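You operate a simulated robot arm through the tools that you are given. There is no shell and no other tool.

You run a simulated robot arm. Do the job below in one go: nothing can be reset, and whatever is moved stays where it is left.

Task
Key in job 4548, reset the computer and run the rotor once.
Fine: push the keyboard drawer in, use the yellow button, shut the computer door again, stop the rotor after the reading.

The check looks at the end state, three seconds after you hand in, the way a careful person would. Anything else that was tipped, shoved, dropped, spilled or broken makes it a failure.

Robot
A 7-joint arm with a three-finger gripper, fixed in place. Base frame: the origin is on the floor under the middle of its stand, x ahead of it, y to its left, z up. Readings come in cm, rad, newtons and seconds.
It reaches about 134.2 cm from its shoulder. Its first joint turns from -2.897 to 2.897 rad. Payload 2.69 kg.
The TCP is the grasp point between the finger pads, 3 cm short of the fingertips. In the tool frame z runs along the fingers and y along their closing line. The gripper opens to 12.8 cm; its body begins 11.7 cm behind the TCP.
Orientation is that of the tool frame in the base frame, as [roll, pitch, yaw] about the fixed x, y, z axes, in that order (R = Rz(yaw) Ry(pitch) Rx(roll)). With the fingers straight down and closing along the base's y, the tool's x points along the base's -x, its y along +y and its z along -z.

Tools
- The arm moves only by the tool play_rows. Its argument "rows" is a list of rows, each a list of 7 numbers: the shift along the tool's x, y, z in units of 500 mm (1.0 is 500 mm), then the turn, a rotation vector about the tool's x, y, z in units of 60 degrees (1.0 is 60 degrees), then the finger opening in cm, from 0 to 12.8. In form: [[dx, dy, dz, rx, ry, rz, gripper], ...]. A call has 1 to 20 rows; each row is the pose to reach, as a shift and turn from the pose commanded when the call began, along the tool's axes at that moment. A call with a number of a shift or a turn outside -1 to 1 is refused whole. A row lasts 0.2 s, in which the tool goes at most 5 cm and 0.15 rad; a call with a longer step from one row to the next is refused whole, and so is a gripper value outside its range. Where a pose cannot be reached the arm comes as near as it can. A force on the tool above 80 N (or 10 N above the force at the start of the call, whichever is more), or a blocked arm, ends the call early, and 0.2 s more pass. Each finger travels about 12.7 cm/s and halts on what it meets, pressing with about 40 N; the grip force reading is that of the motor and also rises with nothing between the fingers. The clock runs only during rows and for 0.2 s after the last one: add rows that repeat a pose to give the fingers time. The reply holds the time, the measured pose of the TCP, the force on the tool along the base axes, the opening and the grip force, in the units named above and with some noise, with the torque about the TCP (base axes, N m) and any sound that the robot's microphone picked up, and new pictures: "views" is both (left out), scene, wrist or none.
- Cameras (640 x 400 px; columns grow to the right, rows downward): "scene" is fixed at [21.95, -65.04, 161.34]; the picture's right is [0.91, -0.41, 0.00], its down [-0.19, -0.42, -0.89] and it looks along [0.37, 0.81, -0.47] (base axes); focal length 347 px, centre (320, 200). "wrist" rides on the gripper at [5.8, 5.4, -13.1] in the tool frame; the picture's right is [-0.68, 0.74, 0.00], its down [-0.62, -0.57, -0.55] and it looks along [-0.40, -0.37, 0.84] (tool axes); focal length 234 px, centre (320, 200). There is no depth. A picture from a camera that has moved, and an enlarged one, comes with that camera's place and axes in the base frame and with its lens.
- move_column(by): moves the trunk up (or, below 0, down) by that many cm; the arm rides with it, the base frame stays. It gives what a move gives, with no picture.
- close_up(camera, box): a new picture of the part [left, top, right, bottom] of that camera's present view, enlarged. It takes no simulated time.
- job_done(): hands the job in; it is judged then, once.

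Places have to be worked out from the pictures, the camera data and where the tool is seen. Open the gripper and draw the arm clear of the work before you hand the job in, unless the task says otherwise.

The tools are called by a JSON object that holds its "name" and its "arguments". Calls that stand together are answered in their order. play_rows: Moves the arm, as the interface text tells. Its arguments: {"type":"object","properties":{"rows":{"type":"array"},"views":{"type":"string","enum":["both","scene","wrist","none"]}},"required":["rows"]} The other tools are called the same way: move_column (by) moves the trunk up or down; close_up (camera, box) takes an enlarged picture of a part of a camera's view; job_done () hands the job in.

At the start:

```text
t: 0.0
eef_pos: [46.36, 13.74, 132.65]
ee_rot: [3.141, 0.0, 3.141]
ft_force: [-0.6, 0.2, -0.1]
ft_torque: [0.0, 0.02, -0.02]
grip_width: 12.81
finger_force: 0.2
trunk travel left (down, up): [-15.0, 20.0]
```

scene: 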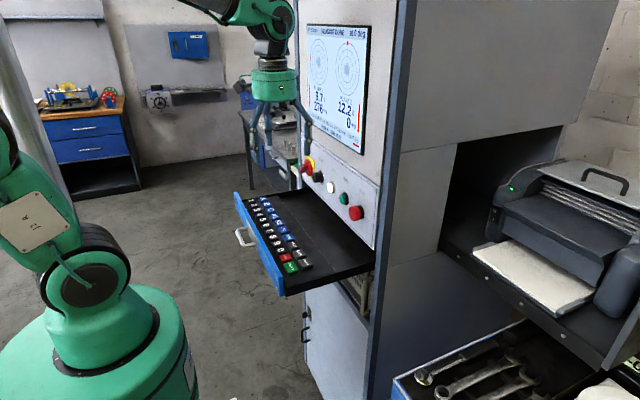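
wrist: 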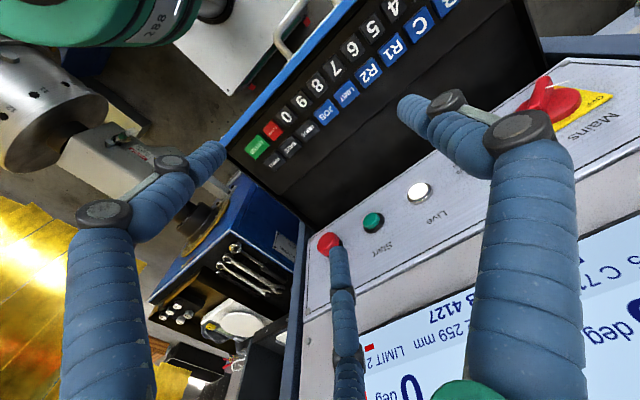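

I start by looking closely at the screen, the keyboard and the control panel before moving anything.

{"name": "close_up", "arguments": {"camera": "scene", "box": [290, 10, 380, 160]}}

{"name": "close_up", "arguments": {"camera": "scene", "box": [225, 150, 385, 300]}}

{"name": "close_up", "arguments": {"camera": "wrist", "box": [200, 0, 640, 275]}}

{"name": "close_up", "arguments": {"camera": "scene", "box": [280, 260, 460, 400]}}

```text
2.67 times, centred on (335, 85) of scene
camera zoom: at [21.95, -65.04, 161.34], right [0.91, -0.41, 0.0], down [-0.19, -0.42, -0.89], along [0.37, 0.81, -0.47], focal length 926 px, centre (280, 507)
```

zoom: 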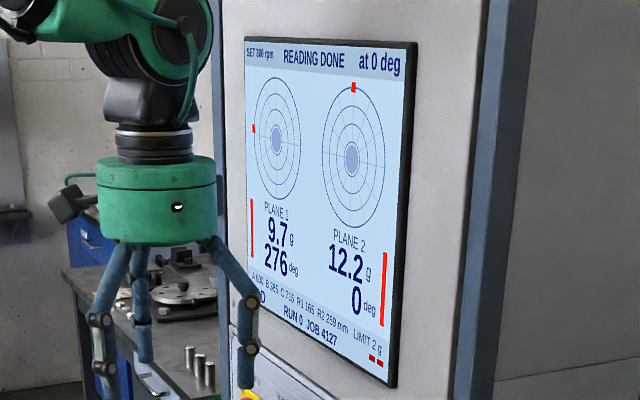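

```text
2.67 times, centred on (305, 225) of scene
camera zoom: at [21.95, -65.04, 161.34], right [0.91, -0.41, 0.0], down [-0.19, -0.42, -0.89], along [0.37, 0.81, -0.47], focal length 926 px, centre (360, 133)
```

zoom: 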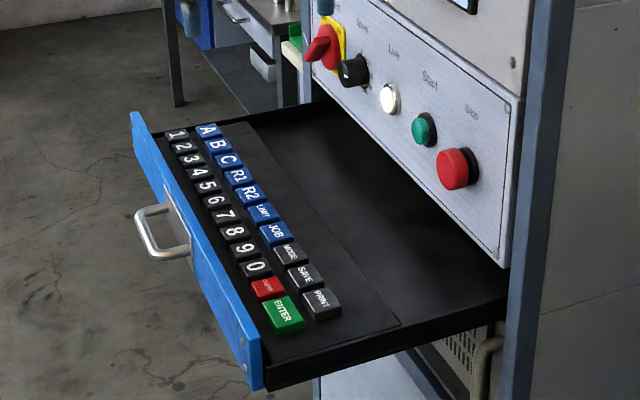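

```text
1.45 times, centred on (420, 138) of wrist
camera zoom: at [40.55, 19.0, 145.82], right [0.68, 0.74, 0.0], down [0.62, -0.57, 0.55], along [0.4, -0.37, -0.84], focal length 341 px, centre (174, 291)
```

zoom: 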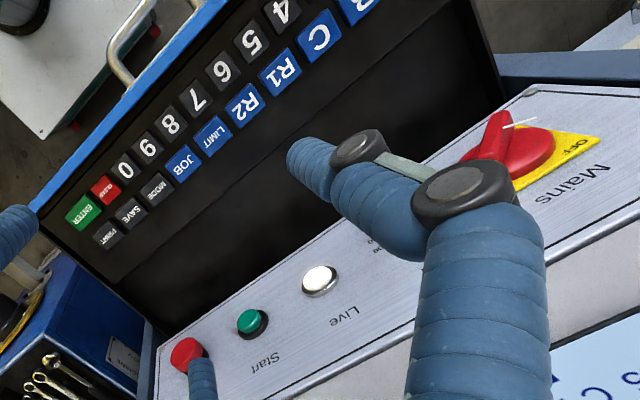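

```text
2.86 times, centred on (370, 330) of scene
camera zoom: at [21.95, -65.04, 161.34], right [0.91, -0.41, 0.0], down [-0.19, -0.42, -0.89], along [0.37, 0.81, -0.47], focal length 992 px, centre (177, -171)
```

zoom: 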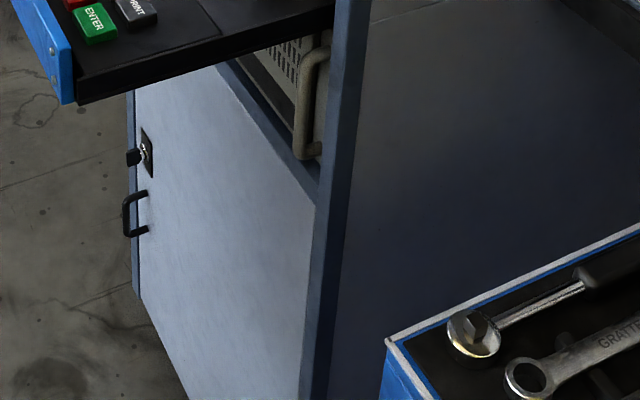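

The stop, start and live buttons triangulate to about (62–63, 1/9.3/17.7, 116.7). The digit keys lie along x≈43.75 at z≈106.3, 3.4 cm apart. Next I look at the rest of the surroundings and at how the fingers sit.

{"name": "close_up", "arguments": {"camera": "scene", "box": [440, 100, 640, 225]}}

{"name": "close_up", "arguments": {"camera": "scene", "box": [0, 0, 240, 150]}}

{"name": "close_up", "arguments": {"camera": "wrist", "box": [0, 120, 320, 320]}}

{"name": "close_up", "arguments": {"camera": "scene", "box": [230, 60, 330, 190]}}

```text
3.20 times, centred on (540, 162) of scene
camera zoom: at [21.95, -65.04, 161.34], right [0.91, -0.41, 0.0], down [-0.19, -0.42, -0.89], along [0.37, 0.81, -0.47], focal length 1111 px, centre (-384, 320)
```

zoom: 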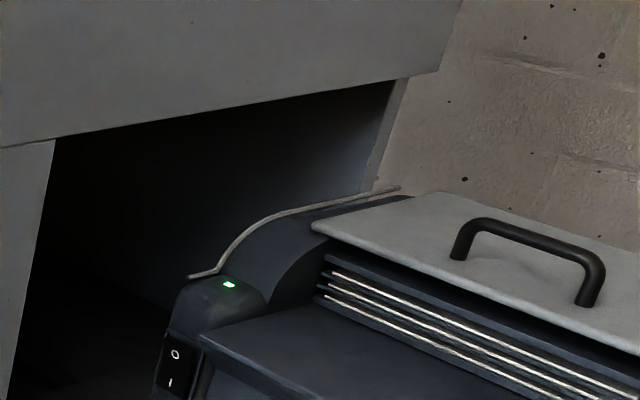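

```text
2.67 times, centred on (120, 75) of scene
camera zoom: at [21.95, -65.04, 161.34], right [0.91, -0.41, 0.0], down [-0.19, -0.42, -0.89], along [0.37, 0.81, -0.47], focal length 926 px, centre (853, 533)
```

zoom: 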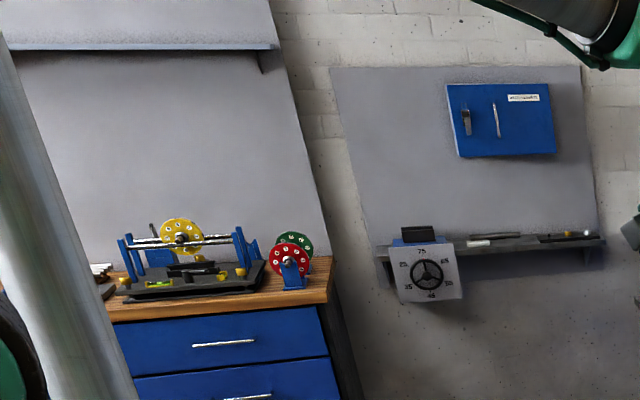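

```text
2.00 times, centred on (160, 220) of wrist
camera zoom: at [40.55, 19.0, 145.82], right [0.68, 0.74, 0.0], down [0.62, -0.57, 0.55], along [0.4, -0.37, -0.84], focal length 468 px, centre (640, 160)
```

zoom: 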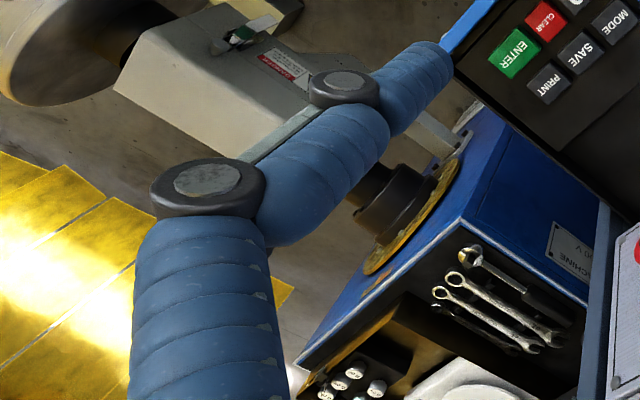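

```text
3.08 times, centred on (280, 125) of scene
camera zoom: at [21.95, -65.04, 161.34], right [0.91, -0.41, 0.0], down [-0.19, -0.42, -0.89], along [0.37, 0.81, -0.47], focal length 1068 px, centre (443, 431)
```

zoom: 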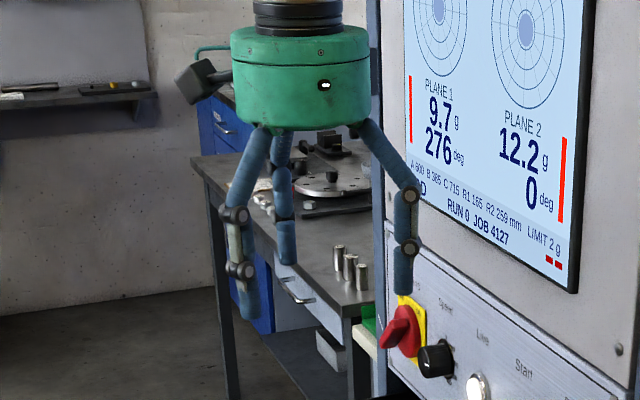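

I tilt the gripper 30° about its own x axis so the single finger on the +y side points lowest. That lets one fingertip press a key without the other two touching.

{"name": "play_rows", "arguments": {"rows": [[0, 0, 0, 0.125, 0, 0, 12.8], [0, 0, 0, 0.25, 0, 0, 12.8], [0, 0, 0, 0.375, 0, 0, 12.8], [0, 0, 0, 0.5, 0, 0, 12.8], [0, 0, 0, 0.5, 0, 0, 12.8], [0, 0, 0, 0.5, 0, 0, 12.8]], "views": "both"}}

```text
t: 1.4
eef_pos: [46.27, 13.61, 132.79]
ee_rot: [-2.619, -0.001, -3.141]
ft_force: [-0.1, -0.4, 0.1]
ft_torque: [-0.02, -0.05, 0.02]
grip_width: 12.81
finger_force: 0.1
trunk travel left (down, up): [-15.0, 20.0]
camera wrist: at [40.49, 24.77, 141.41], right [0.68, 0.64, -0.37], down [0.62, -0.22, 0.76], along [0.4, -0.74, -0.54], focal length 234 px, centre (320, 200)
```

scene: 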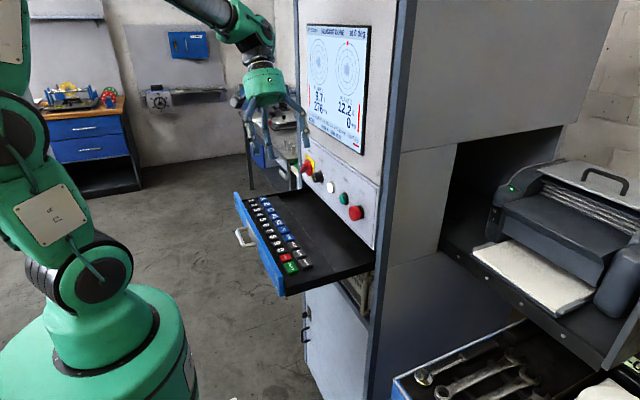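
wrist: 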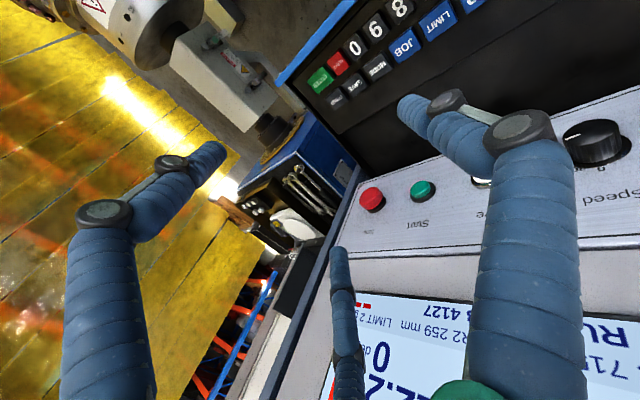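

The tilt matches the command and the single finger is now lowest. I move it above the JOB key at about (47.8, 13.4), staying roughly 4 cm above the key tops.

{"name": "play_rows", "arguments": {"rows": [[-0.0058, 0.0112, 0.0658, 0, 0, 0, 12.8], [-0.0115, 0.0224, 0.1316, 0, 0, 0, 12.8], [-0.0173, 0.0336, 0.1974, 0, 0, 0, 12.8], [-0.023, 0.0448, 0.2632, 0, 0, 0, 12.8], [-0.0288, 0.056, 0.329, 0, 0, 0, 12.8], [-0.0288, 0.056, 0.329, 0, 0, 0, 12.8]], "views": "both"}}

{"name": "close_up", "arguments": {"camera": "scene", "box": [225, 150, 385, 300]}}

{"name": "close_up", "arguments": {"camera": "wrist", "box": [280, 0, 600, 200]}}

```text
t: 2.8
eef_pos: [47.72, 7.55, 117.2]
ee_rot: [-2.617, -0.001, 3.141]
ft_force: [0.6, -0.2, 0.6]
ft_torque: [-0.02, -0.01, -0.04]
grip_width: 12.8
finger_force: 0.1
trunk travel left (down, up): [-15.0, 20.0]
camera wrist: at [41.99, 18.83, 125.88], right [0.68, 0.64, -0.37], down [0.62, -0.22, 0.76], along [0.4, -0.74, -0.54], focal length 234 px, centre (320, 200)
```

scene: 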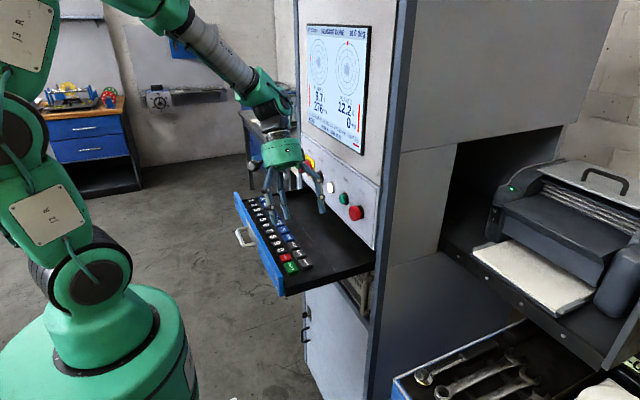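
wrist: 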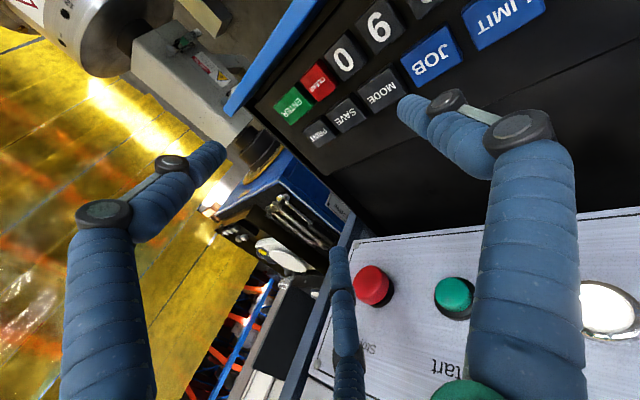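

```text
2.67 times, centred on (305, 225) of scene
camera zoom: at [21.95, -65.04, 161.34], right [0.91, -0.41, 0.0], down [-0.19, -0.42, -0.89], along [0.37, 0.81, -0.47], focal length 926 px, centre (360, 133)
```

zoom: 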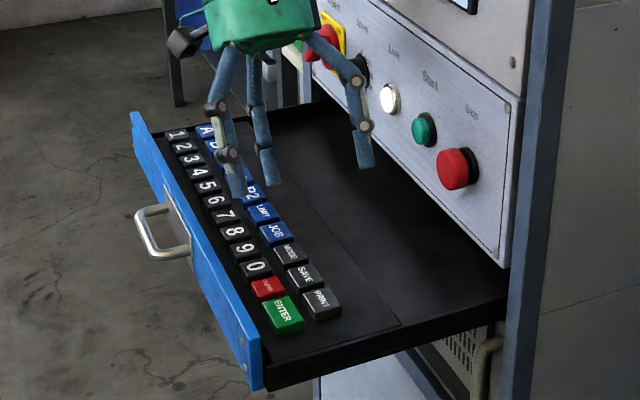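

```text
2.00 times, centred on (440, 100) of wrist
camera zoom: at [41.99, 18.83, 125.88], right [0.68, 0.64, -0.37], down [0.62, -0.22, 0.76], along [0.4, -0.74, -0.54], focal length 468 px, centre (80, 400)
```

zoom: 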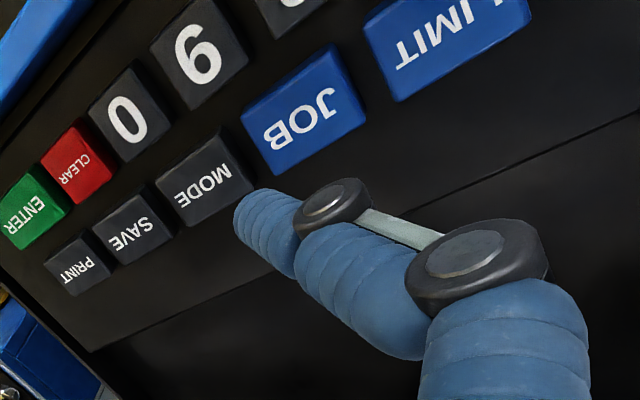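

The fingertip sits about 4.6 cm above the keys and about 0.7 cm too far to -y of the JOB centre. I correct y and descend to just above the key.

{"name": "play_rows", "arguments": {"rows": [[0, 0.0121, -0.007, 0, 0, 0, 12.8], [0, 0.0321, 0.0276, 0, 0, 0, 12.8], [0, 0.0501, 0.0588, 0, 0, 0, 12.8], [0, 0.0501, 0.0588, 0, 0, 0, 12.8]], "views": "both"}}

{"name": "close_up", "arguments": {"camera": "scene", "box": [245, 180, 325, 280]}}

{"name": "close_up", "arguments": {"camera": "wrist", "box": [320, 0, 560, 150]}}

```text
t: 3.8
eef_pos: [47.96, 8.48, 113.47]
ee_rot: [-2.619, -0.001, 3.141]
ft_force: [0.6, -0.2, 0.1]
ft_torque: [-0.01, 0.03, 0.01]
grip_width: 12.82
finger_force: 0.1
trunk travel left (down, up): [-15.0, 20.0]
camera wrist: at [42.1, 19.66, 122.01], right [0.68, 0.64, -0.37], down [0.62, -0.22, 0.76], along [0.4, -0.74, -0.54], focal length 234 px, centre (320, 200)
```

scene: 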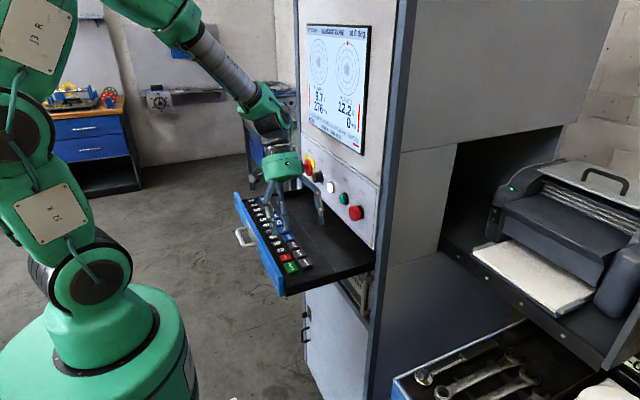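
wrist: 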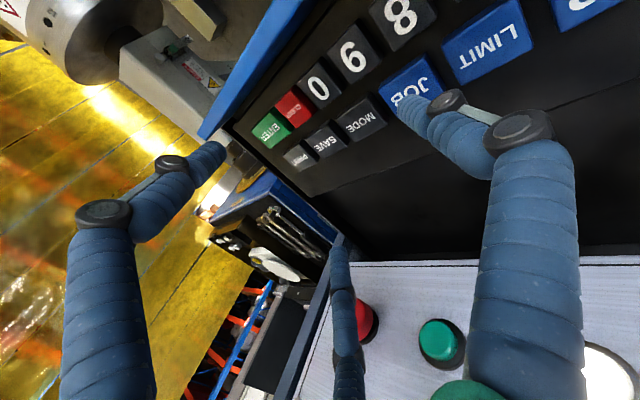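

```text
4.00 times, centred on (285, 230) of scene
camera zoom: at [21.95, -65.04, 161.34], right [0.91, -0.41, 0.0], down [-0.19, -0.42, -0.89], along [0.37, 0.81, -0.47], focal length 1389 px, centre (460, 80)
```

zoom: 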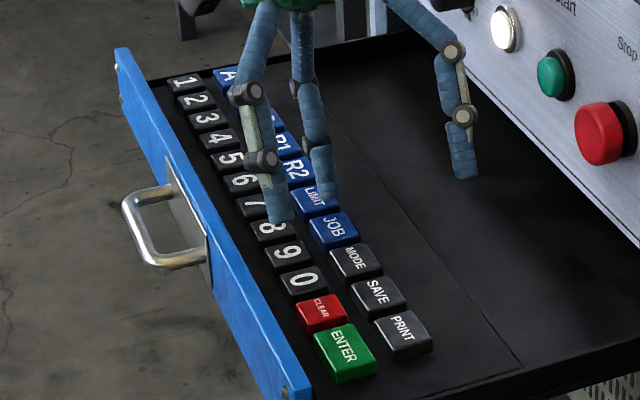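

```text
2.67 times, centred on (440, 75) of wrist
camera zoom: at [42.1, 19.66, 122.01], right [0.68, 0.64, -0.37], down [0.62, -0.22, 0.76], along [0.4, -0.74, -0.54], focal length 624 px, centre (0, 533)
```

zoom: 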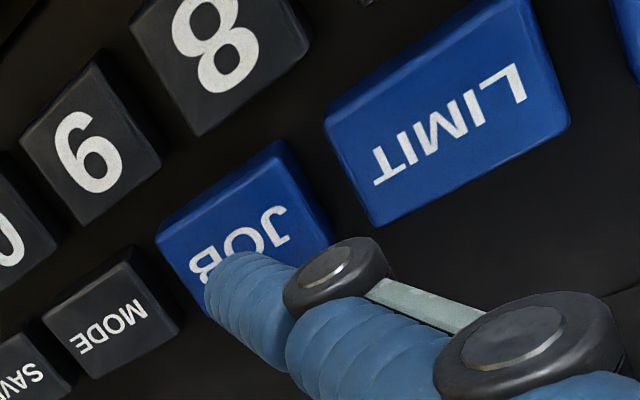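

The fingertip is just above the JOB key, perhaps 0.5 cm towards LIMIT. I nudge y by -0.5 and go down in small steps, watching the force.

{"name": "play_rows", "arguments": {"rows": [[0, -0.0087, 0.005, 0, 0, 0, 12.8], [0, 0.0013, 0.0223, 0, 0, 0, 12.8], [0, 0.0063, 0.031, 0, 0, 0, 12.8], [0, 0.0063, 0.031, 0, 0, 0, 12.8]], "views": "both"}}

{"name": "close_up", "arguments": {"camera": "scene", "box": [245, 180, 325, 280]}}

{"name": "close_up", "arguments": {"camera": "scene", "box": [290, 10, 380, 160]}}

{"name": "close_up", "arguments": {"camera": "wrist", "box": [320, 0, 560, 150]}}

```text
t: 4.8
eef_pos: [47.75, 8.0, 111.86]
ee_rot: [-2.62, 0.002, -3.141]
ft_force: [-0.1, 0.3, -0.3]
ft_torque: [-0.04, 0.01, -0.01]
grip_width: 12.8
finger_force: 0.0
trunk travel left (down, up): [-15.0, 20.0]
camera wrist: at [42.08, 19.16, 120.5], right [0.68, 0.64, -0.37], down [0.62, -0.22, 0.76], along [0.4, -0.74, -0.54], focal length 234 px, centre (320, 200)
```

scene: 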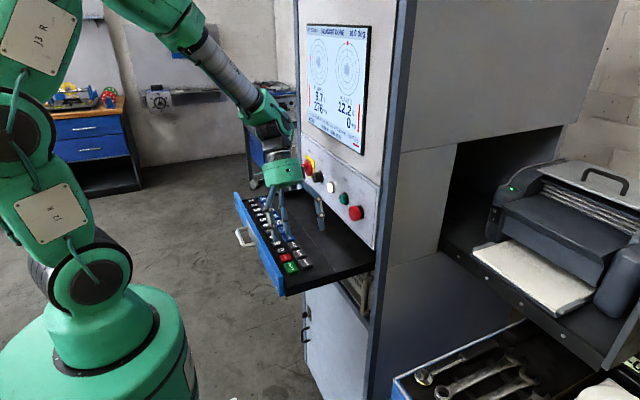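
wrist: 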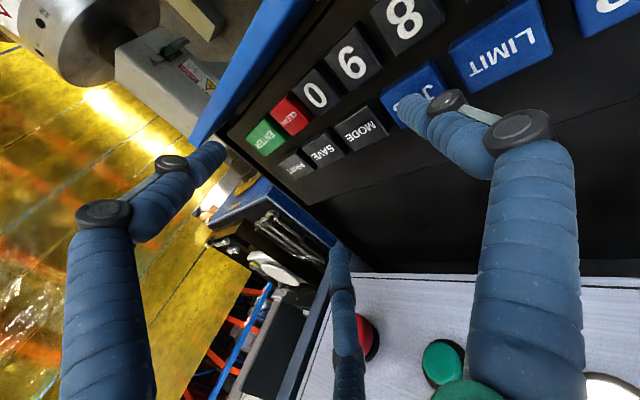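

```text
4.00 times, centred on (285, 230) of scene
camera zoom: at [21.95, -65.04, 161.34], right [0.91, -0.41, 0.0], down [-0.19, -0.42, -0.89], along [0.37, 0.81, -0.47], focal length 1389 px, centre (460, 80)
```

zoom: 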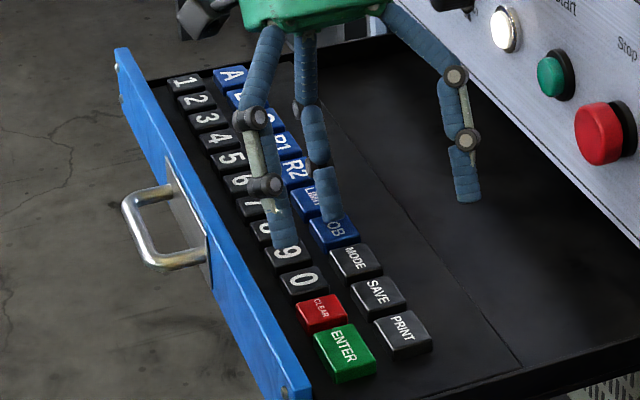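

```text
2.67 times, centred on (335, 85) of scene
camera zoom: at [21.95, -65.04, 161.34], right [0.91, -0.41, 0.0], down [-0.19, -0.42, -0.89], along [0.37, 0.81, -0.47], focal length 926 px, centre (280, 507)
```

zoom: 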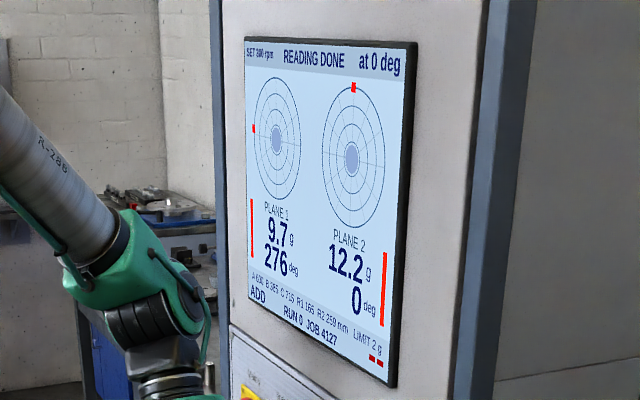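

```text
2.67 times, centred on (440, 75) of wrist
camera zoom: at [42.08, 19.16, 120.5], right [0.68, 0.64, -0.37], down [0.62, -0.22, 0.76], along [0.4, -0.74, -0.54], focal length 624 px, centre (0, 533)
```

zoom: 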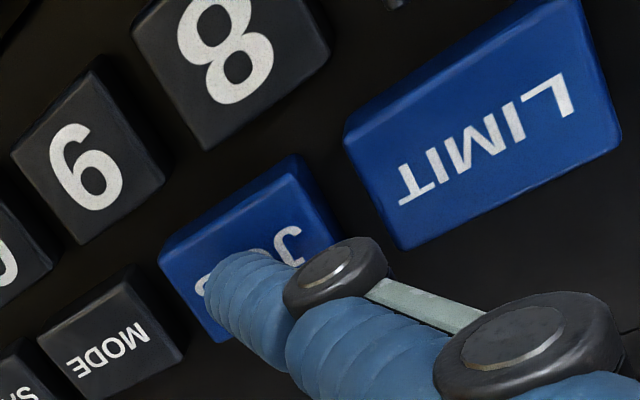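

No contact yet and the tip is squarely over JOB. I lower it another 0.5 cm slowly.

{"name": "play_rows", "arguments": {"rows": [[0, 0.0025, 0.0043, 0, 0, 0, 12.8], [0, 0.005, 0.0087, 0, 0, 0, 12.8], [0, 0.005, 0.0087, 0, 0, 0, 12.8]], "views": "none"}}

{"name": "close_up", "arguments": {"camera": "scene", "box": [290, 10, 380, 160]}}

{"name": "close_up", "arguments": {"camera": "scene", "box": [245, 180, 325, 280]}}

```text
t: 5.6
eef_pos: [47.72, 8.02, 111.35]
ee_rot: [-2.618, -0.001, -3.141]
ft_force: [1.7, 0.2, 2.9]
ft_torque: [0.12, -0.03, -0.03]
grip_width: 12.81
finger_force: 0.0
trunk travel left (down, up): [-15.0, 20.0]
```

```text
2.67 times, centred on (335, 85) of scene
camera zoom: at [21.95, -65.04, 161.34], right [0.91, -0.41, 0.0], down [-0.19, -0.42, -0.89], along [0.37, 0.81, -0.47], focal length 926 px, centre (280, 507)
```

zoom: 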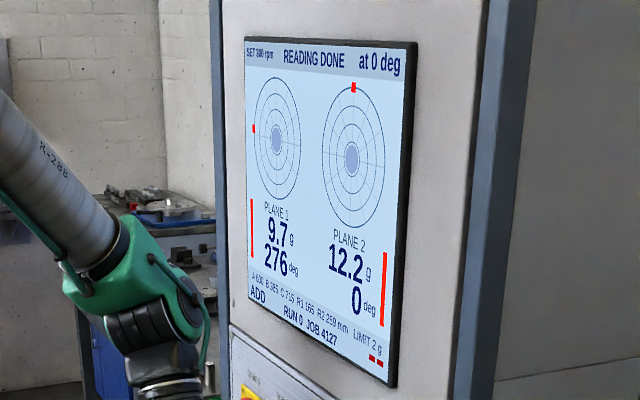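

```text
4.00 times, centred on (285, 230) of scene
camera zoom: at [21.95, -65.04, 161.34], right [0.91, -0.41, 0.0], down [-0.19, -0.42, -0.89], along [0.37, 0.81, -0.47], focal length 1389 px, centre (460, 80)
```

zoom: 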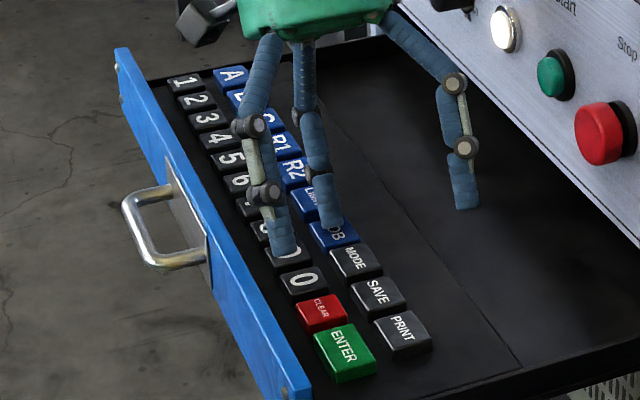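

The force reads 2.9 N upward, so contact has begun at TCP z ≈ 111.4. I press 0.3 cm further.

{"name": "play_rows", "arguments": {"rows": [[0, 0.002, 0.0035, 0, 0, 0, 12.8], [0, 0.003, 0.0052, 0, 0, 0, 12.8]], "views": "none"}}

{"name": "close_up", "arguments": {"camera": "scene", "box": [290, 10, 380, 160]}}

```text
t: 6.2
eef_pos: [47.73, 8.14, 110.93]
ee_rot: [-2.619, -0.001, -3.141]
ft_force: [-0.1, 0.9, 2.9]
ft_torque: [0.21, 0.0, -0.01]
grip_width: 12.82
finger_force: 0.1
trunk travel left (down, up): [-15.0, 20.0]
heard: click
```

```text
2.67 times, centred on (335, 85) of scene
camera zoom: at [21.95, -65.04, 161.34], right [0.91, -0.41, 0.0], down [-0.19, -0.42, -0.89], along [0.37, 0.81, -0.47], focal length 926 px, centre (280, 507)
```

zoom: 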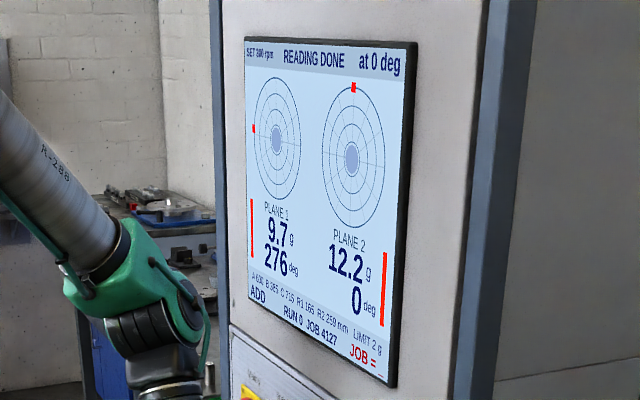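

The screen now shows "JOB =_" and a click was heard, so JOB registered once. I lift 2.5 cm and go over the "4" key, which is about -4.0 in x and +15.6 in y from here.

{"name": "play_rows", "arguments": {"rows": [[0, -0.0125, -0.0217, 0, 0, 0, 12.8], [0, -0.025, -0.0433, 0, 0, 0, 12.8], [0.016, 0.029, -0.0745, 0, 0, 0, 12.8], [0.032, 0.083, -0.1057, 0, 0, 0, 12.8], [0.048, 0.1371, -0.1369, 0, 0, 0, 12.8], [0.064, 0.1911, -0.1681, 0, 0, 0, 12.8], [0.08, 0.2452, -0.1993, 0, 0, 0, 12.8], [0.08, 0.2452, -0.1993, 0, 0, 0, 12.8]], "views": "none"}}

{"name": "close_up", "arguments": {"camera": "scene", "box": [235, 165, 315, 265]}}

{"name": "close_up", "arguments": {"camera": "wrist", "box": [320, 0, 560, 150]}}

{"name": "close_up", "arguments": {"camera": "scene", "box": [290, 10, 380, 160]}}

```text
t: 8.0
eef_pos: [43.76, 23.52, 113.33]
ee_rot: [-2.618, 0.001, 3.141]
ft_force: [-0.5, 1.1, 0.2]
ft_torque: [-0.05, 0.01, -0.01]
grip_width: 12.79
finger_force: 0.1
trunk travel left (down, up): [-15.0, 20.0]
```

```text
4.00 times, centred on (275, 215) of scene
camera zoom: at [21.95, -65.04, 161.34], right [0.91, -0.41, 0.0], down [-0.19, -0.42, -0.89], along [0.37, 0.81, -0.47], focal length 1389 px, centre (500, 140)
```

zoom: 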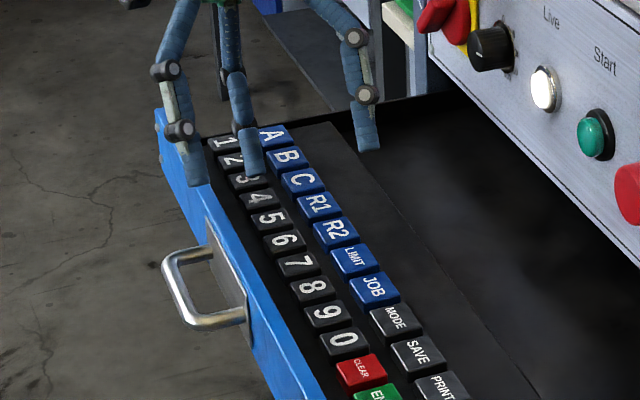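

```text
2.67 times, centred on (440, 75) of wrist
camera zoom: at [38.07, 34.77, 121.91], right [0.68, 0.64, -0.37], down [0.62, -0.22, 0.76], along [0.4, -0.74, -0.54], focal length 624 px, centre (0, 533)
```

zoom: 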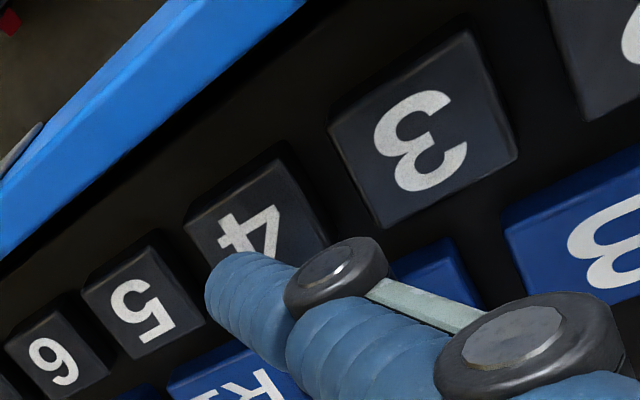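

```text
2.67 times, centred on (335, 85) of scene
camera zoom: at [21.95, -65.04, 161.34], right [0.91, -0.41, 0.0], down [-0.19, -0.42, -0.89], along [0.37, 0.81, -0.47], focal length 926 px, centre (280, 507)
```

zoom: 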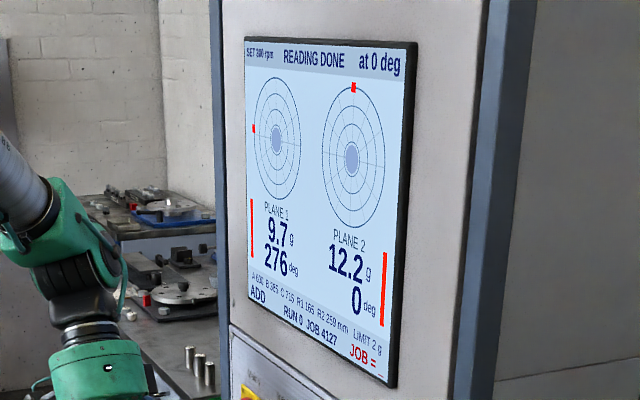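

The tip is hovering over "4", needing a small correction of about +0.15 in x and -0.3 in y. I press down to TCP z≈110.8 and come back up.

{"name": "play_rows", "arguments": {"rows": [[-0.003, -0.0052, 0.003, 0, 0, 0, 12.8], [-0.003, 0.0128, 0.0342, 0, 0, 0, 12.8], [-0.003, 0.0178, 0.0428, 0, 0, 0, 12.8], [-0.003, 0.0208, 0.048, 0, 0, 0, 12.8], [-0.003, 0.0128, 0.0342, 0, 0, 0, 12.8], [-0.003, -0.0052, 0.003, 0, 0, 0, 12.8]], "views": "none"}}

{"name": "close_up", "arguments": {"camera": "scene", "box": [290, 10, 380, 160]}}

{"name": "close_up", "arguments": {"camera": "scene", "box": [235, 165, 315, 265]}}

```text
t: 9.4
eef_pos: [43.81, 23.59, 113.54]
ee_rot: [-2.619, -0.001, 3.141]
ft_force: [0.3, 1.2, -0.8]
ft_torque: [-0.02, 0.02, -0.01]
grip_width: 12.82
finger_force: 0.1
trunk travel left (down, up): [-15.0, 20.0]
heard: click
```

```text
2.67 times, centred on (335, 85) of scene
camera zoom: at [21.95, -65.04, 161.34], right [0.91, -0.41, 0.0], down [-0.19, -0.42, -0.89], along [0.37, 0.81, -0.47], focal length 926 px, centre (280, 507)
```

zoom: 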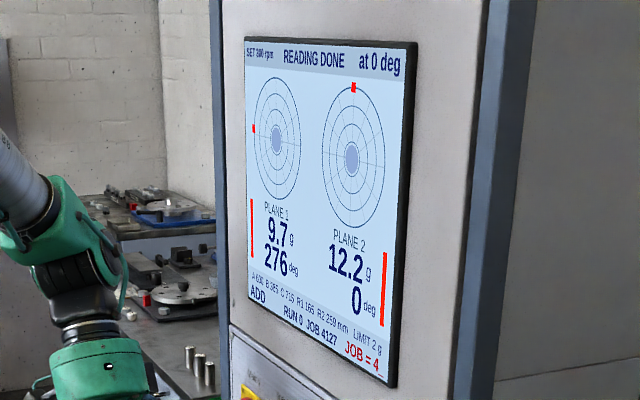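

```text
4.00 times, centred on (275, 215) of scene
camera zoom: at [21.95, -65.04, 161.34], right [0.91, -0.41, 0.0], down [-0.19, -0.42, -0.89], along [0.37, 0.81, -0.47], focal length 1389 px, centre (500, 140)
```

zoom: 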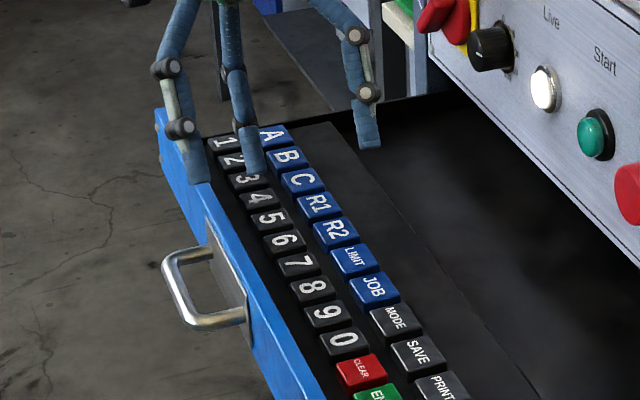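

The screen shows "JOB = 4_". Next is the "5" key, 3.41 cm towards -y, with the same press.

{"name": "play_rows", "arguments": {"rows": [[0, -0.0591, 0.0341, 0, 0, 0, 12.8], [0, -0.0591, 0.0341, 0, 0, 0, 12.8], [0, -0.0411, 0.0653, 0, 0, 0, 12.8], [0, -0.0361, 0.0739, 0, 0, 0, 12.8], [0, -0.0331, 0.0791, 0, 0, 0, 12.8], [0, -0.0411, 0.0653, 0, 0, 0, 12.8], [0, -0.0591, 0.0341, 0, 0, 0, 12.8]], "views": "none"}}

{"name": "close_up", "arguments": {"camera": "scene", "box": [290, 10, 380, 160]}}

```text
t: 11.0
eef_pos: [43.87, 19.99, 113.67]
ee_rot: [-2.617, 0.0, 3.141]
ft_force: [-0.7, 0.5, 0.0]
ft_torque: [-0.01, 0.02, 0.0]
grip_width: 12.79
finger_force: 0.0
trunk travel left (down, up): [-15.0, 20.0]
heard: click
```

```text
2.67 times, centred on (335, 85) of scene
camera zoom: at [21.95, -65.04, 161.34], right [0.91, -0.41, 0.0], down [-0.19, -0.42, -0.89], along [0.37, 0.81, -0.47], focal length 926 px, centre (280, 507)
```

zoom: 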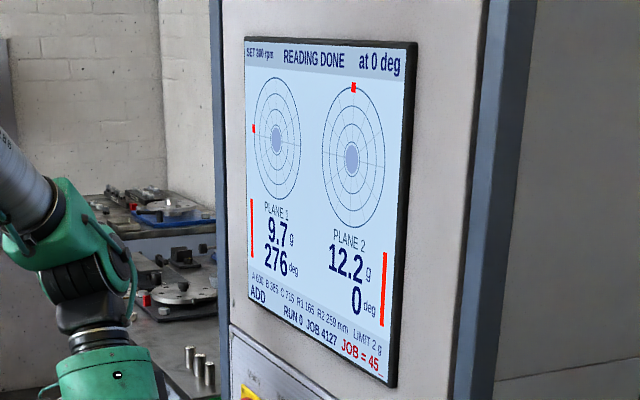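

"JOB = 45_" is on the screen. I go back to "4" (+3.41 in y) and press it again.

{"name": "play_rows", "arguments": {"rows": [[0, 0.0591, -0.0341, 0, 0, 0, 12.8], [0, 0.0591, -0.0341, 0, 0, 0, 12.8], [0, 0.0771, -0.0029, 0, 0, 0, 12.8], [0, 0.0821, 0.0057, 0, 0, 0, 12.8], [0, 0.0851, 0.0109, 0, 0, 0, 12.8], [0, 0.0771, -0.0029, 0, 0, 0, 12.8], [0, 0.0591, -0.0341, 0, 0, 0, 12.8]], "views": "none"}}

{"name": "close_up", "arguments": {"camera": "scene", "box": [290, 10, 380, 160]}}

```text
t: 12.6
eef_pos: [44.04, 23.39, 113.66]
ee_rot: [-2.617, -0.001, -3.14]
ft_force: [0.0, 0.7, -0.4]
ft_torque: [-0.04, -0.01, 0.0]
grip_width: 12.81
finger_force: 0.0
trunk travel left (down, up): [-15.0, 20.0]
heard: click
```

```text
2.67 times, centred on (335, 85) of scene
camera zoom: at [21.95, -65.04, 161.34], right [0.91, -0.41, 0.0], down [-0.19, -0.42, -0.89], along [0.37, 0.81, -0.47], focal length 926 px, centre (280, 507)
```

zoom: 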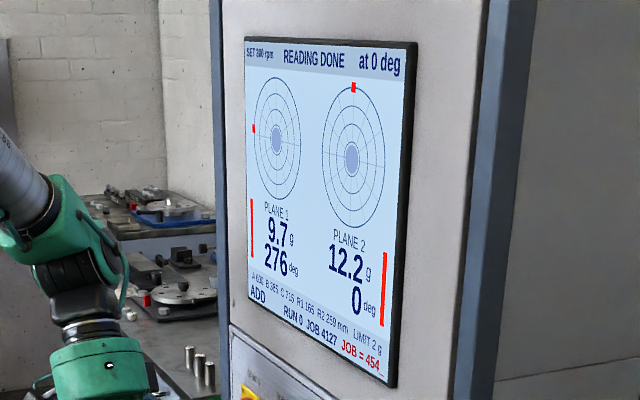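

"JOB = 454_". Now I travel to "8" (-13.64 in y) and check the hover with a picture before pressing.

{"name": "play_rows", "arguments": {"rows": [[0, -0.0591, 0.0341, 0, 0, 0, 12.8], [0, -0.1181, 0.0682, 0, 0, 0, 12.8], [0, -0.1772, 0.1023, 0, 0, 0, 12.8], [0, -0.2362, 0.1364, 0, 0, 0, 12.8], [0, -0.2362, 0.1364, 0, 0, 0, 12.8]], "views": "none"}}

{"name": "close_up", "arguments": {"camera": "wrist", "box": [320, 0, 560, 150]}}

{"name": "close_up", "arguments": {"camera": "scene", "box": [235, 165, 315, 265]}}

```text
t: 13.8
eef_pos: [44.21, 9.76, 113.36]
ee_rot: [-2.619, 0.0, -3.141]
ft_force: [0.1, -0.4, 1.0]
ft_torque: [0.07, -0.02, 0.01]
grip_width: 12.82
finger_force: 0.1
trunk travel left (down, up): [-15.0, 20.0]
```

```text
2.67 times, centred on (440, 75) of wrist
camera zoom: at [38.46, 20.95, 121.99], right [0.68, 0.64, -0.37], down [0.62, -0.22, 0.76], along [0.4, -0.74, -0.54], focal length 624 px, centre (0, 533)
```

zoom: 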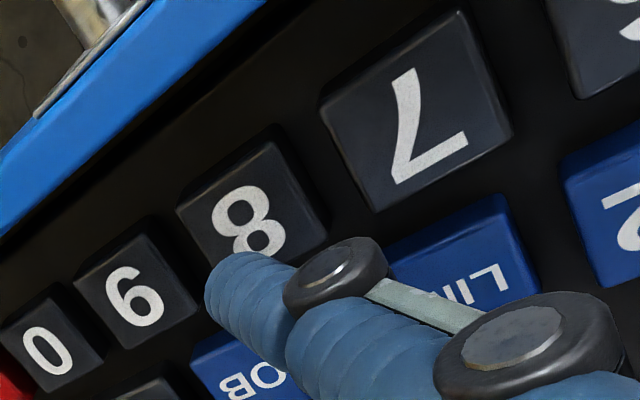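

```text
4.00 times, centred on (275, 215) of scene
camera zoom: at [21.95, -65.04, 161.34], right [0.91, -0.41, 0.0], down [-0.19, -0.42, -0.89], along [0.37, 0.81, -0.47], focal length 1389 px, centre (500, 140)
```

zoom: 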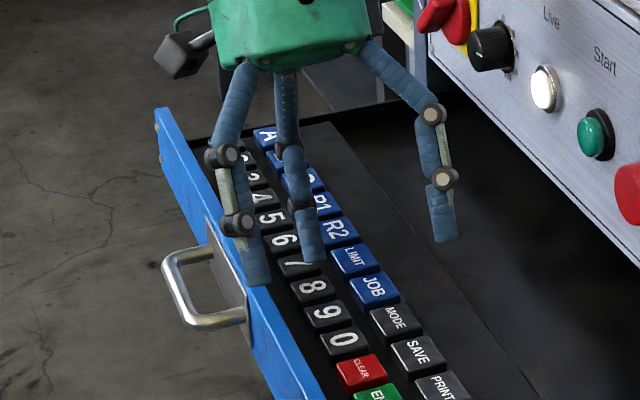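

Hover over "8" looks the same as over "4" earlier, just 0.2 cm further in x. I correct that and press.

{"name": "play_rows", "arguments": {"rows": [[0.004, 0, 0, 0, 0, 0, 12.8], [0.004, 0.018, 0.0312, 0, 0, 0, 12.8], [0.004, 0.023, 0.0398, 0, 0, 0, 12.8], [0.004, 0.026, 0.045, 0, 0, 0, 12.8], [0.004, 0.018, 0.0312, 0, 0, 0, 12.8], [0.004, 0, 0, 0, 0, 0, 12.8]], "views": "none"}}

{"name": "close_up", "arguments": {"camera": "scene", "box": [290, 10, 380, 160]}}

```text
t: 15.2
eef_pos: [43.62, 9.58, 113.56]
ee_rot: [-2.616, 0.0, -3.141]
ft_force: [0.0, -0.3, 0.7]
ft_torque: [0.01, 0.01, -0.01]
grip_width: 12.78
finger_force: 0.0
trunk travel left (down, up): [-15.0, 20.0]
heard: click
```

```text
2.67 times, centred on (335, 85) of scene
camera zoom: at [21.95, -65.04, 161.34], right [0.91, -0.41, 0.0], down [-0.19, -0.42, -0.89], along [0.37, 0.81, -0.47], focal length 926 px, centre (280, 507)
```

zoom: 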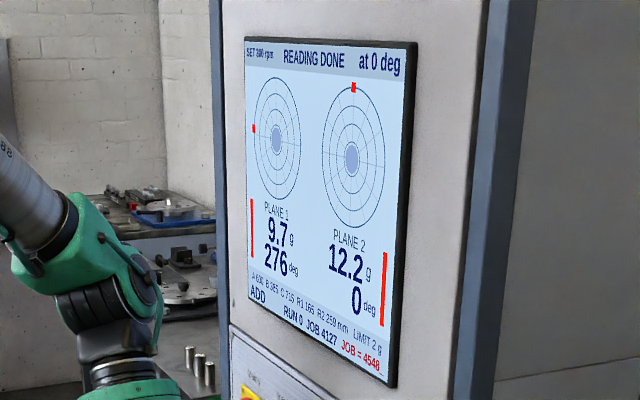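

"JOB = 4548". I move over ENTER (-14.5 in y) and check the hover before pressing.

{"name": "play_rows", "arguments": {"rows": [[0, -0.0628, 0.0363, 0, 0, 0, 12.8], [0, -0.1256, 0.0725, 0, 0, 0, 12.8], [0, -0.1883, 0.1088, 0, 0, 0, 12.8], [0, -0.2511, 0.145, 0, 0, 0, 12.8], [0, -0.2511, 0.145, 0, 0, 0, 12.8]], "views": "both"}}

{"name": "close_up", "arguments": {"camera": "wrist", "box": [320, 0, 560, 150]}}

{"name": "close_up", "arguments": {"camera": "scene", "box": [245, 190, 325, 290]}}

{"name": "close_up", "arguments": {"camera": "scene", "box": [330, 110, 370, 160]}}

```text
t: 16.4
eef_pos: [43.89, -5.05, 113.65]
ee_rot: [-2.618, 0.001, -3.142]
ft_force: [1.0, -0.1, -0.2]
ft_torque: [0.06, 0.0, -0.01]
grip_width: 12.81
finger_force: 0.0
trunk travel left (down, up): [-15.0, 20.0]
camera wrist: at [38.12, 6.1, 122.2], right [0.68, 0.64, -0.37], down [0.62, -0.22, 0.76], along [0.4, -0.74, -0.54], focal length 234 px, centre (320, 200)
```

scene: 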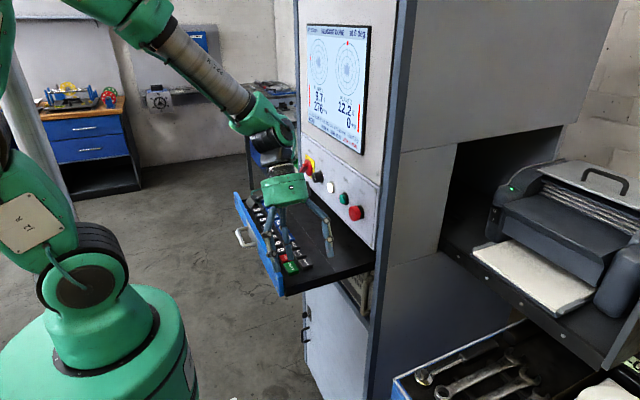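
wrist: 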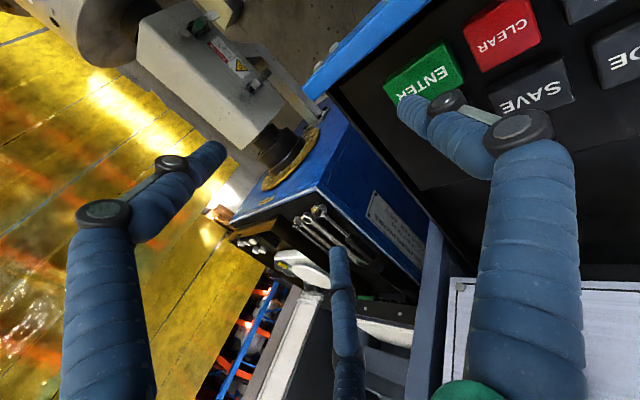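

```text
2.67 times, centred on (440, 75) of wrist
camera zoom: at [38.12, 6.1, 122.2], right [0.68, 0.64, -0.37], down [0.62, -0.22, 0.76], along [0.4, -0.74, -0.54], focal length 624 px, centre (0, 533)
```

zoom: 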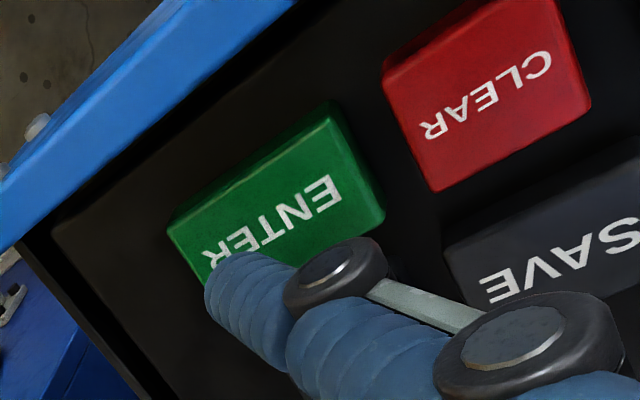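

```text
4.00 times, centred on (285, 240) of scene
camera zoom: at [21.95, -65.04, 161.34], right [0.91, -0.41, 0.0], down [-0.19, -0.42, -0.89], along [0.37, 0.81, -0.47], focal length 1389 px, centre (460, 40)
```

zoom: 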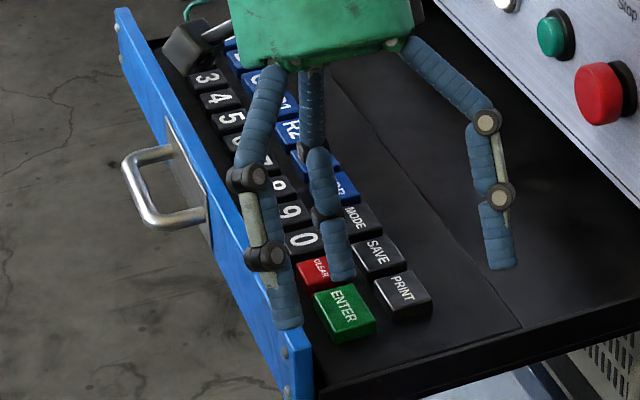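

```text
8.00 times, centred on (350, 135) of scene
camera zoom: at [21.95, -65.04, 161.34], right [0.91, -0.41, 0.0], down [-0.19, -0.42, -0.89], along [0.37, 0.81, -0.47], focal length 2778 px, centre (80, 720)
```

zoom: 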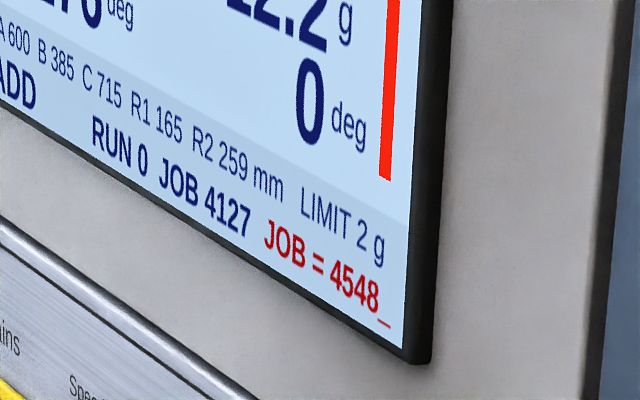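

ENTER is directly beneath the fingertip and the entry reads 4548. I press it.

{"name": "play_rows", "arguments": {"rows": [[0, 0.018, 0.0312, 0, 0, 0, 12.8], [0, 0.023, 0.0398, 0, 0, 0, 12.8], [0, 0.026, 0.045, 0, 0, 0, 12.8], [0, 0.018, 0.0312, 0, 0, 0, 12.8], [0, 0, 0, 0, 0, 0, 12.8], [0, -0.04, -0.0693, 0, 0, 0, 12.8]], "views": "none"}}

{"name": "close_up", "arguments": {"camera": "scene", "box": [290, 10, 380, 160]}}

{"name": "close_up", "arguments": {"camera": "scene", "box": [330, 110, 370, 160]}}

```text
t: 17.8
eef_pos: [43.45, -4.87, 117.68]
ee_rot: [-2.619, -0.001, 3.141]
ft_force: [0.6, 0.0, -0.7]
ft_torque: [-0.04, 0.04, -0.03]
grip_width: 12.79
finger_force: 0.1
trunk travel left (down, up): [-15.0, 20.0]
heard: click
```

```text
2.67 times, centred on (335, 85) of scene
camera zoom: at [21.95, -65.04, 161.34], right [0.91, -0.41, 0.0], down [-0.19, -0.42, -0.89], along [0.37, 0.81, -0.47], focal length 926 px, centre (280, 507)
```

zoom: 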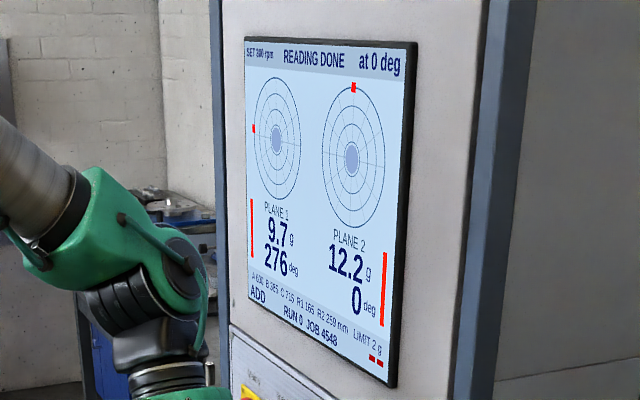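

```text
8.00 times, centred on (350, 135) of scene
camera zoom: at [21.95, -65.04, 161.34], right [0.91, -0.41, 0.0], down [-0.19, -0.42, -0.89], along [0.37, 0.81, -0.47], focal length 2778 px, centre (80, 720)
```

zoom: 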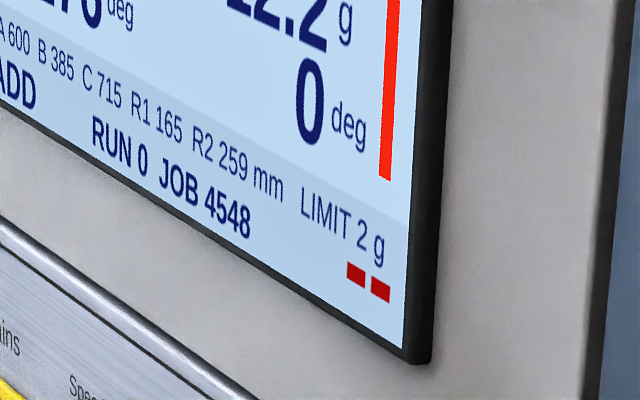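

The screen now shows JOB 4548, so the entry is accepted. Next I back the arm off to the left and level it, so I can tilt forward and look at the door under the drawer.

{"name": "play_rows", "arguments": {"rows": [[0, -0.04, -0.0693, 0, 0, 0, 12.8], [0.028, 0.025, -0.128, -0.07, 0, 0, 12.8], [0.056, 0.09, -0.187, -0.14, 0, 0, 12.8], [0.084, 0.154, -0.246, -0.21, 0, 0, 12.8], [0.112, 0.219, -0.305, -0.28, 0, 0, 12.8], [0.14, 0.283, -0.364, -0.35, 0, 0, 12.8], [0.168, 0.348, -0.423, -0.42, 0, 0, 12.8], [0.195, 0.4118, -0.4826, -0.5, 0, 0, 12.8], [0.195, 0.4118, -0.4826, -0.5, 0, 0, 12.8]], "views": "scene"}}

```text
t: 19.8
eef_pos: [33.94, 25.15, 128.08]
ee_rot: [3.141, 0.001, -3.141]
ft_force: [0.0, 0.7, -0.6]
ft_torque: [-0.02, -0.04, -0.01]
grip_width: 12.81
finger_force: 0.0
trunk travel left (down, up): [-15.0, 20.0]
```

scene: 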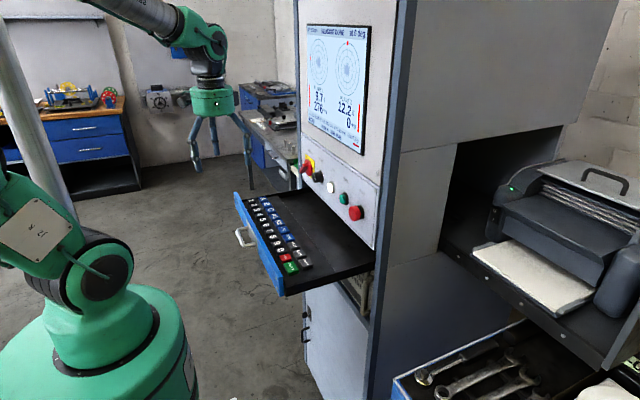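

Clear of everything. I descend in front of the drawer while pitching the tool 45° forward so the wrist camera sees under the drawer.

{"name": "play_rows", "arguments": {"rows": [[0.015, 0.0225, 0.075, 0, -0.094, 0, 12.8], [0.03, 0.045, 0.15, 0, -0.188, 0, 12.8], [0.045, 0.0675, 0.225, 0, -0.282, 0, 12.8], [0.06, 0.09, 0.3, 0, -0.376, 0, 12.8], [0.075, 0.1125, 0.375, 0, -0.47, 0, 12.8], [0.09, 0.135, 0.45, 0, -0.564, 0, 12.8], [0.105, 0.1575, 0.525, 0, -0.658, 0, 12.8], [0.12, 0.18, 0.6, 0, -0.75, 0, 12.8], [0.12, 0.18, 0.6, 0, -0.75, 0, 12.8]], "views": "both"}}

```text
t: 21.8
eef_pos: [27.97, 34.29, 98.16]
ee_rot: [-3.141, 0.788, 3.141]
ft_force: [-0.2, 0.8, -0.9]
ft_torque: [-0.05, 0.01, -0.02]
grip_width: 12.81
finger_force: 0.0
trunk travel left (down, up): [-15.0, 20.0]
camera wrist: at [14.55, 39.6, 103.25], right [0.48, 0.74, 0.48], down [0.05, -0.57, 0.82], along [0.88, -0.37, -0.3], focal length 234 px, centre (320, 200)
```

scene: 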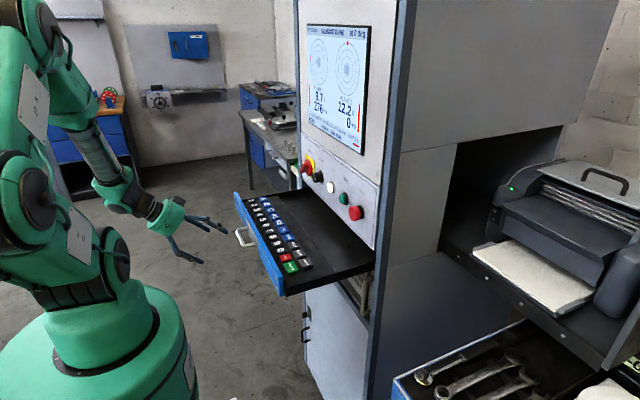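
wrist: 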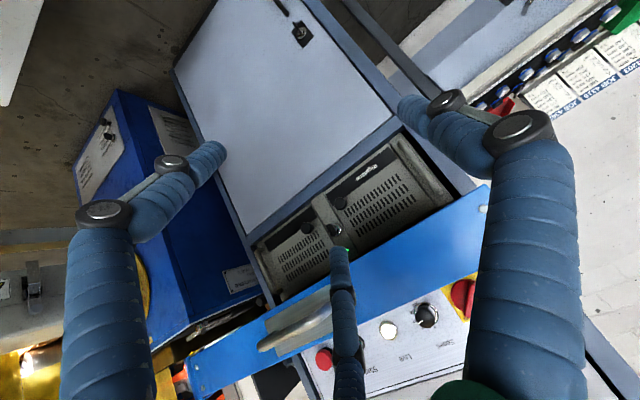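

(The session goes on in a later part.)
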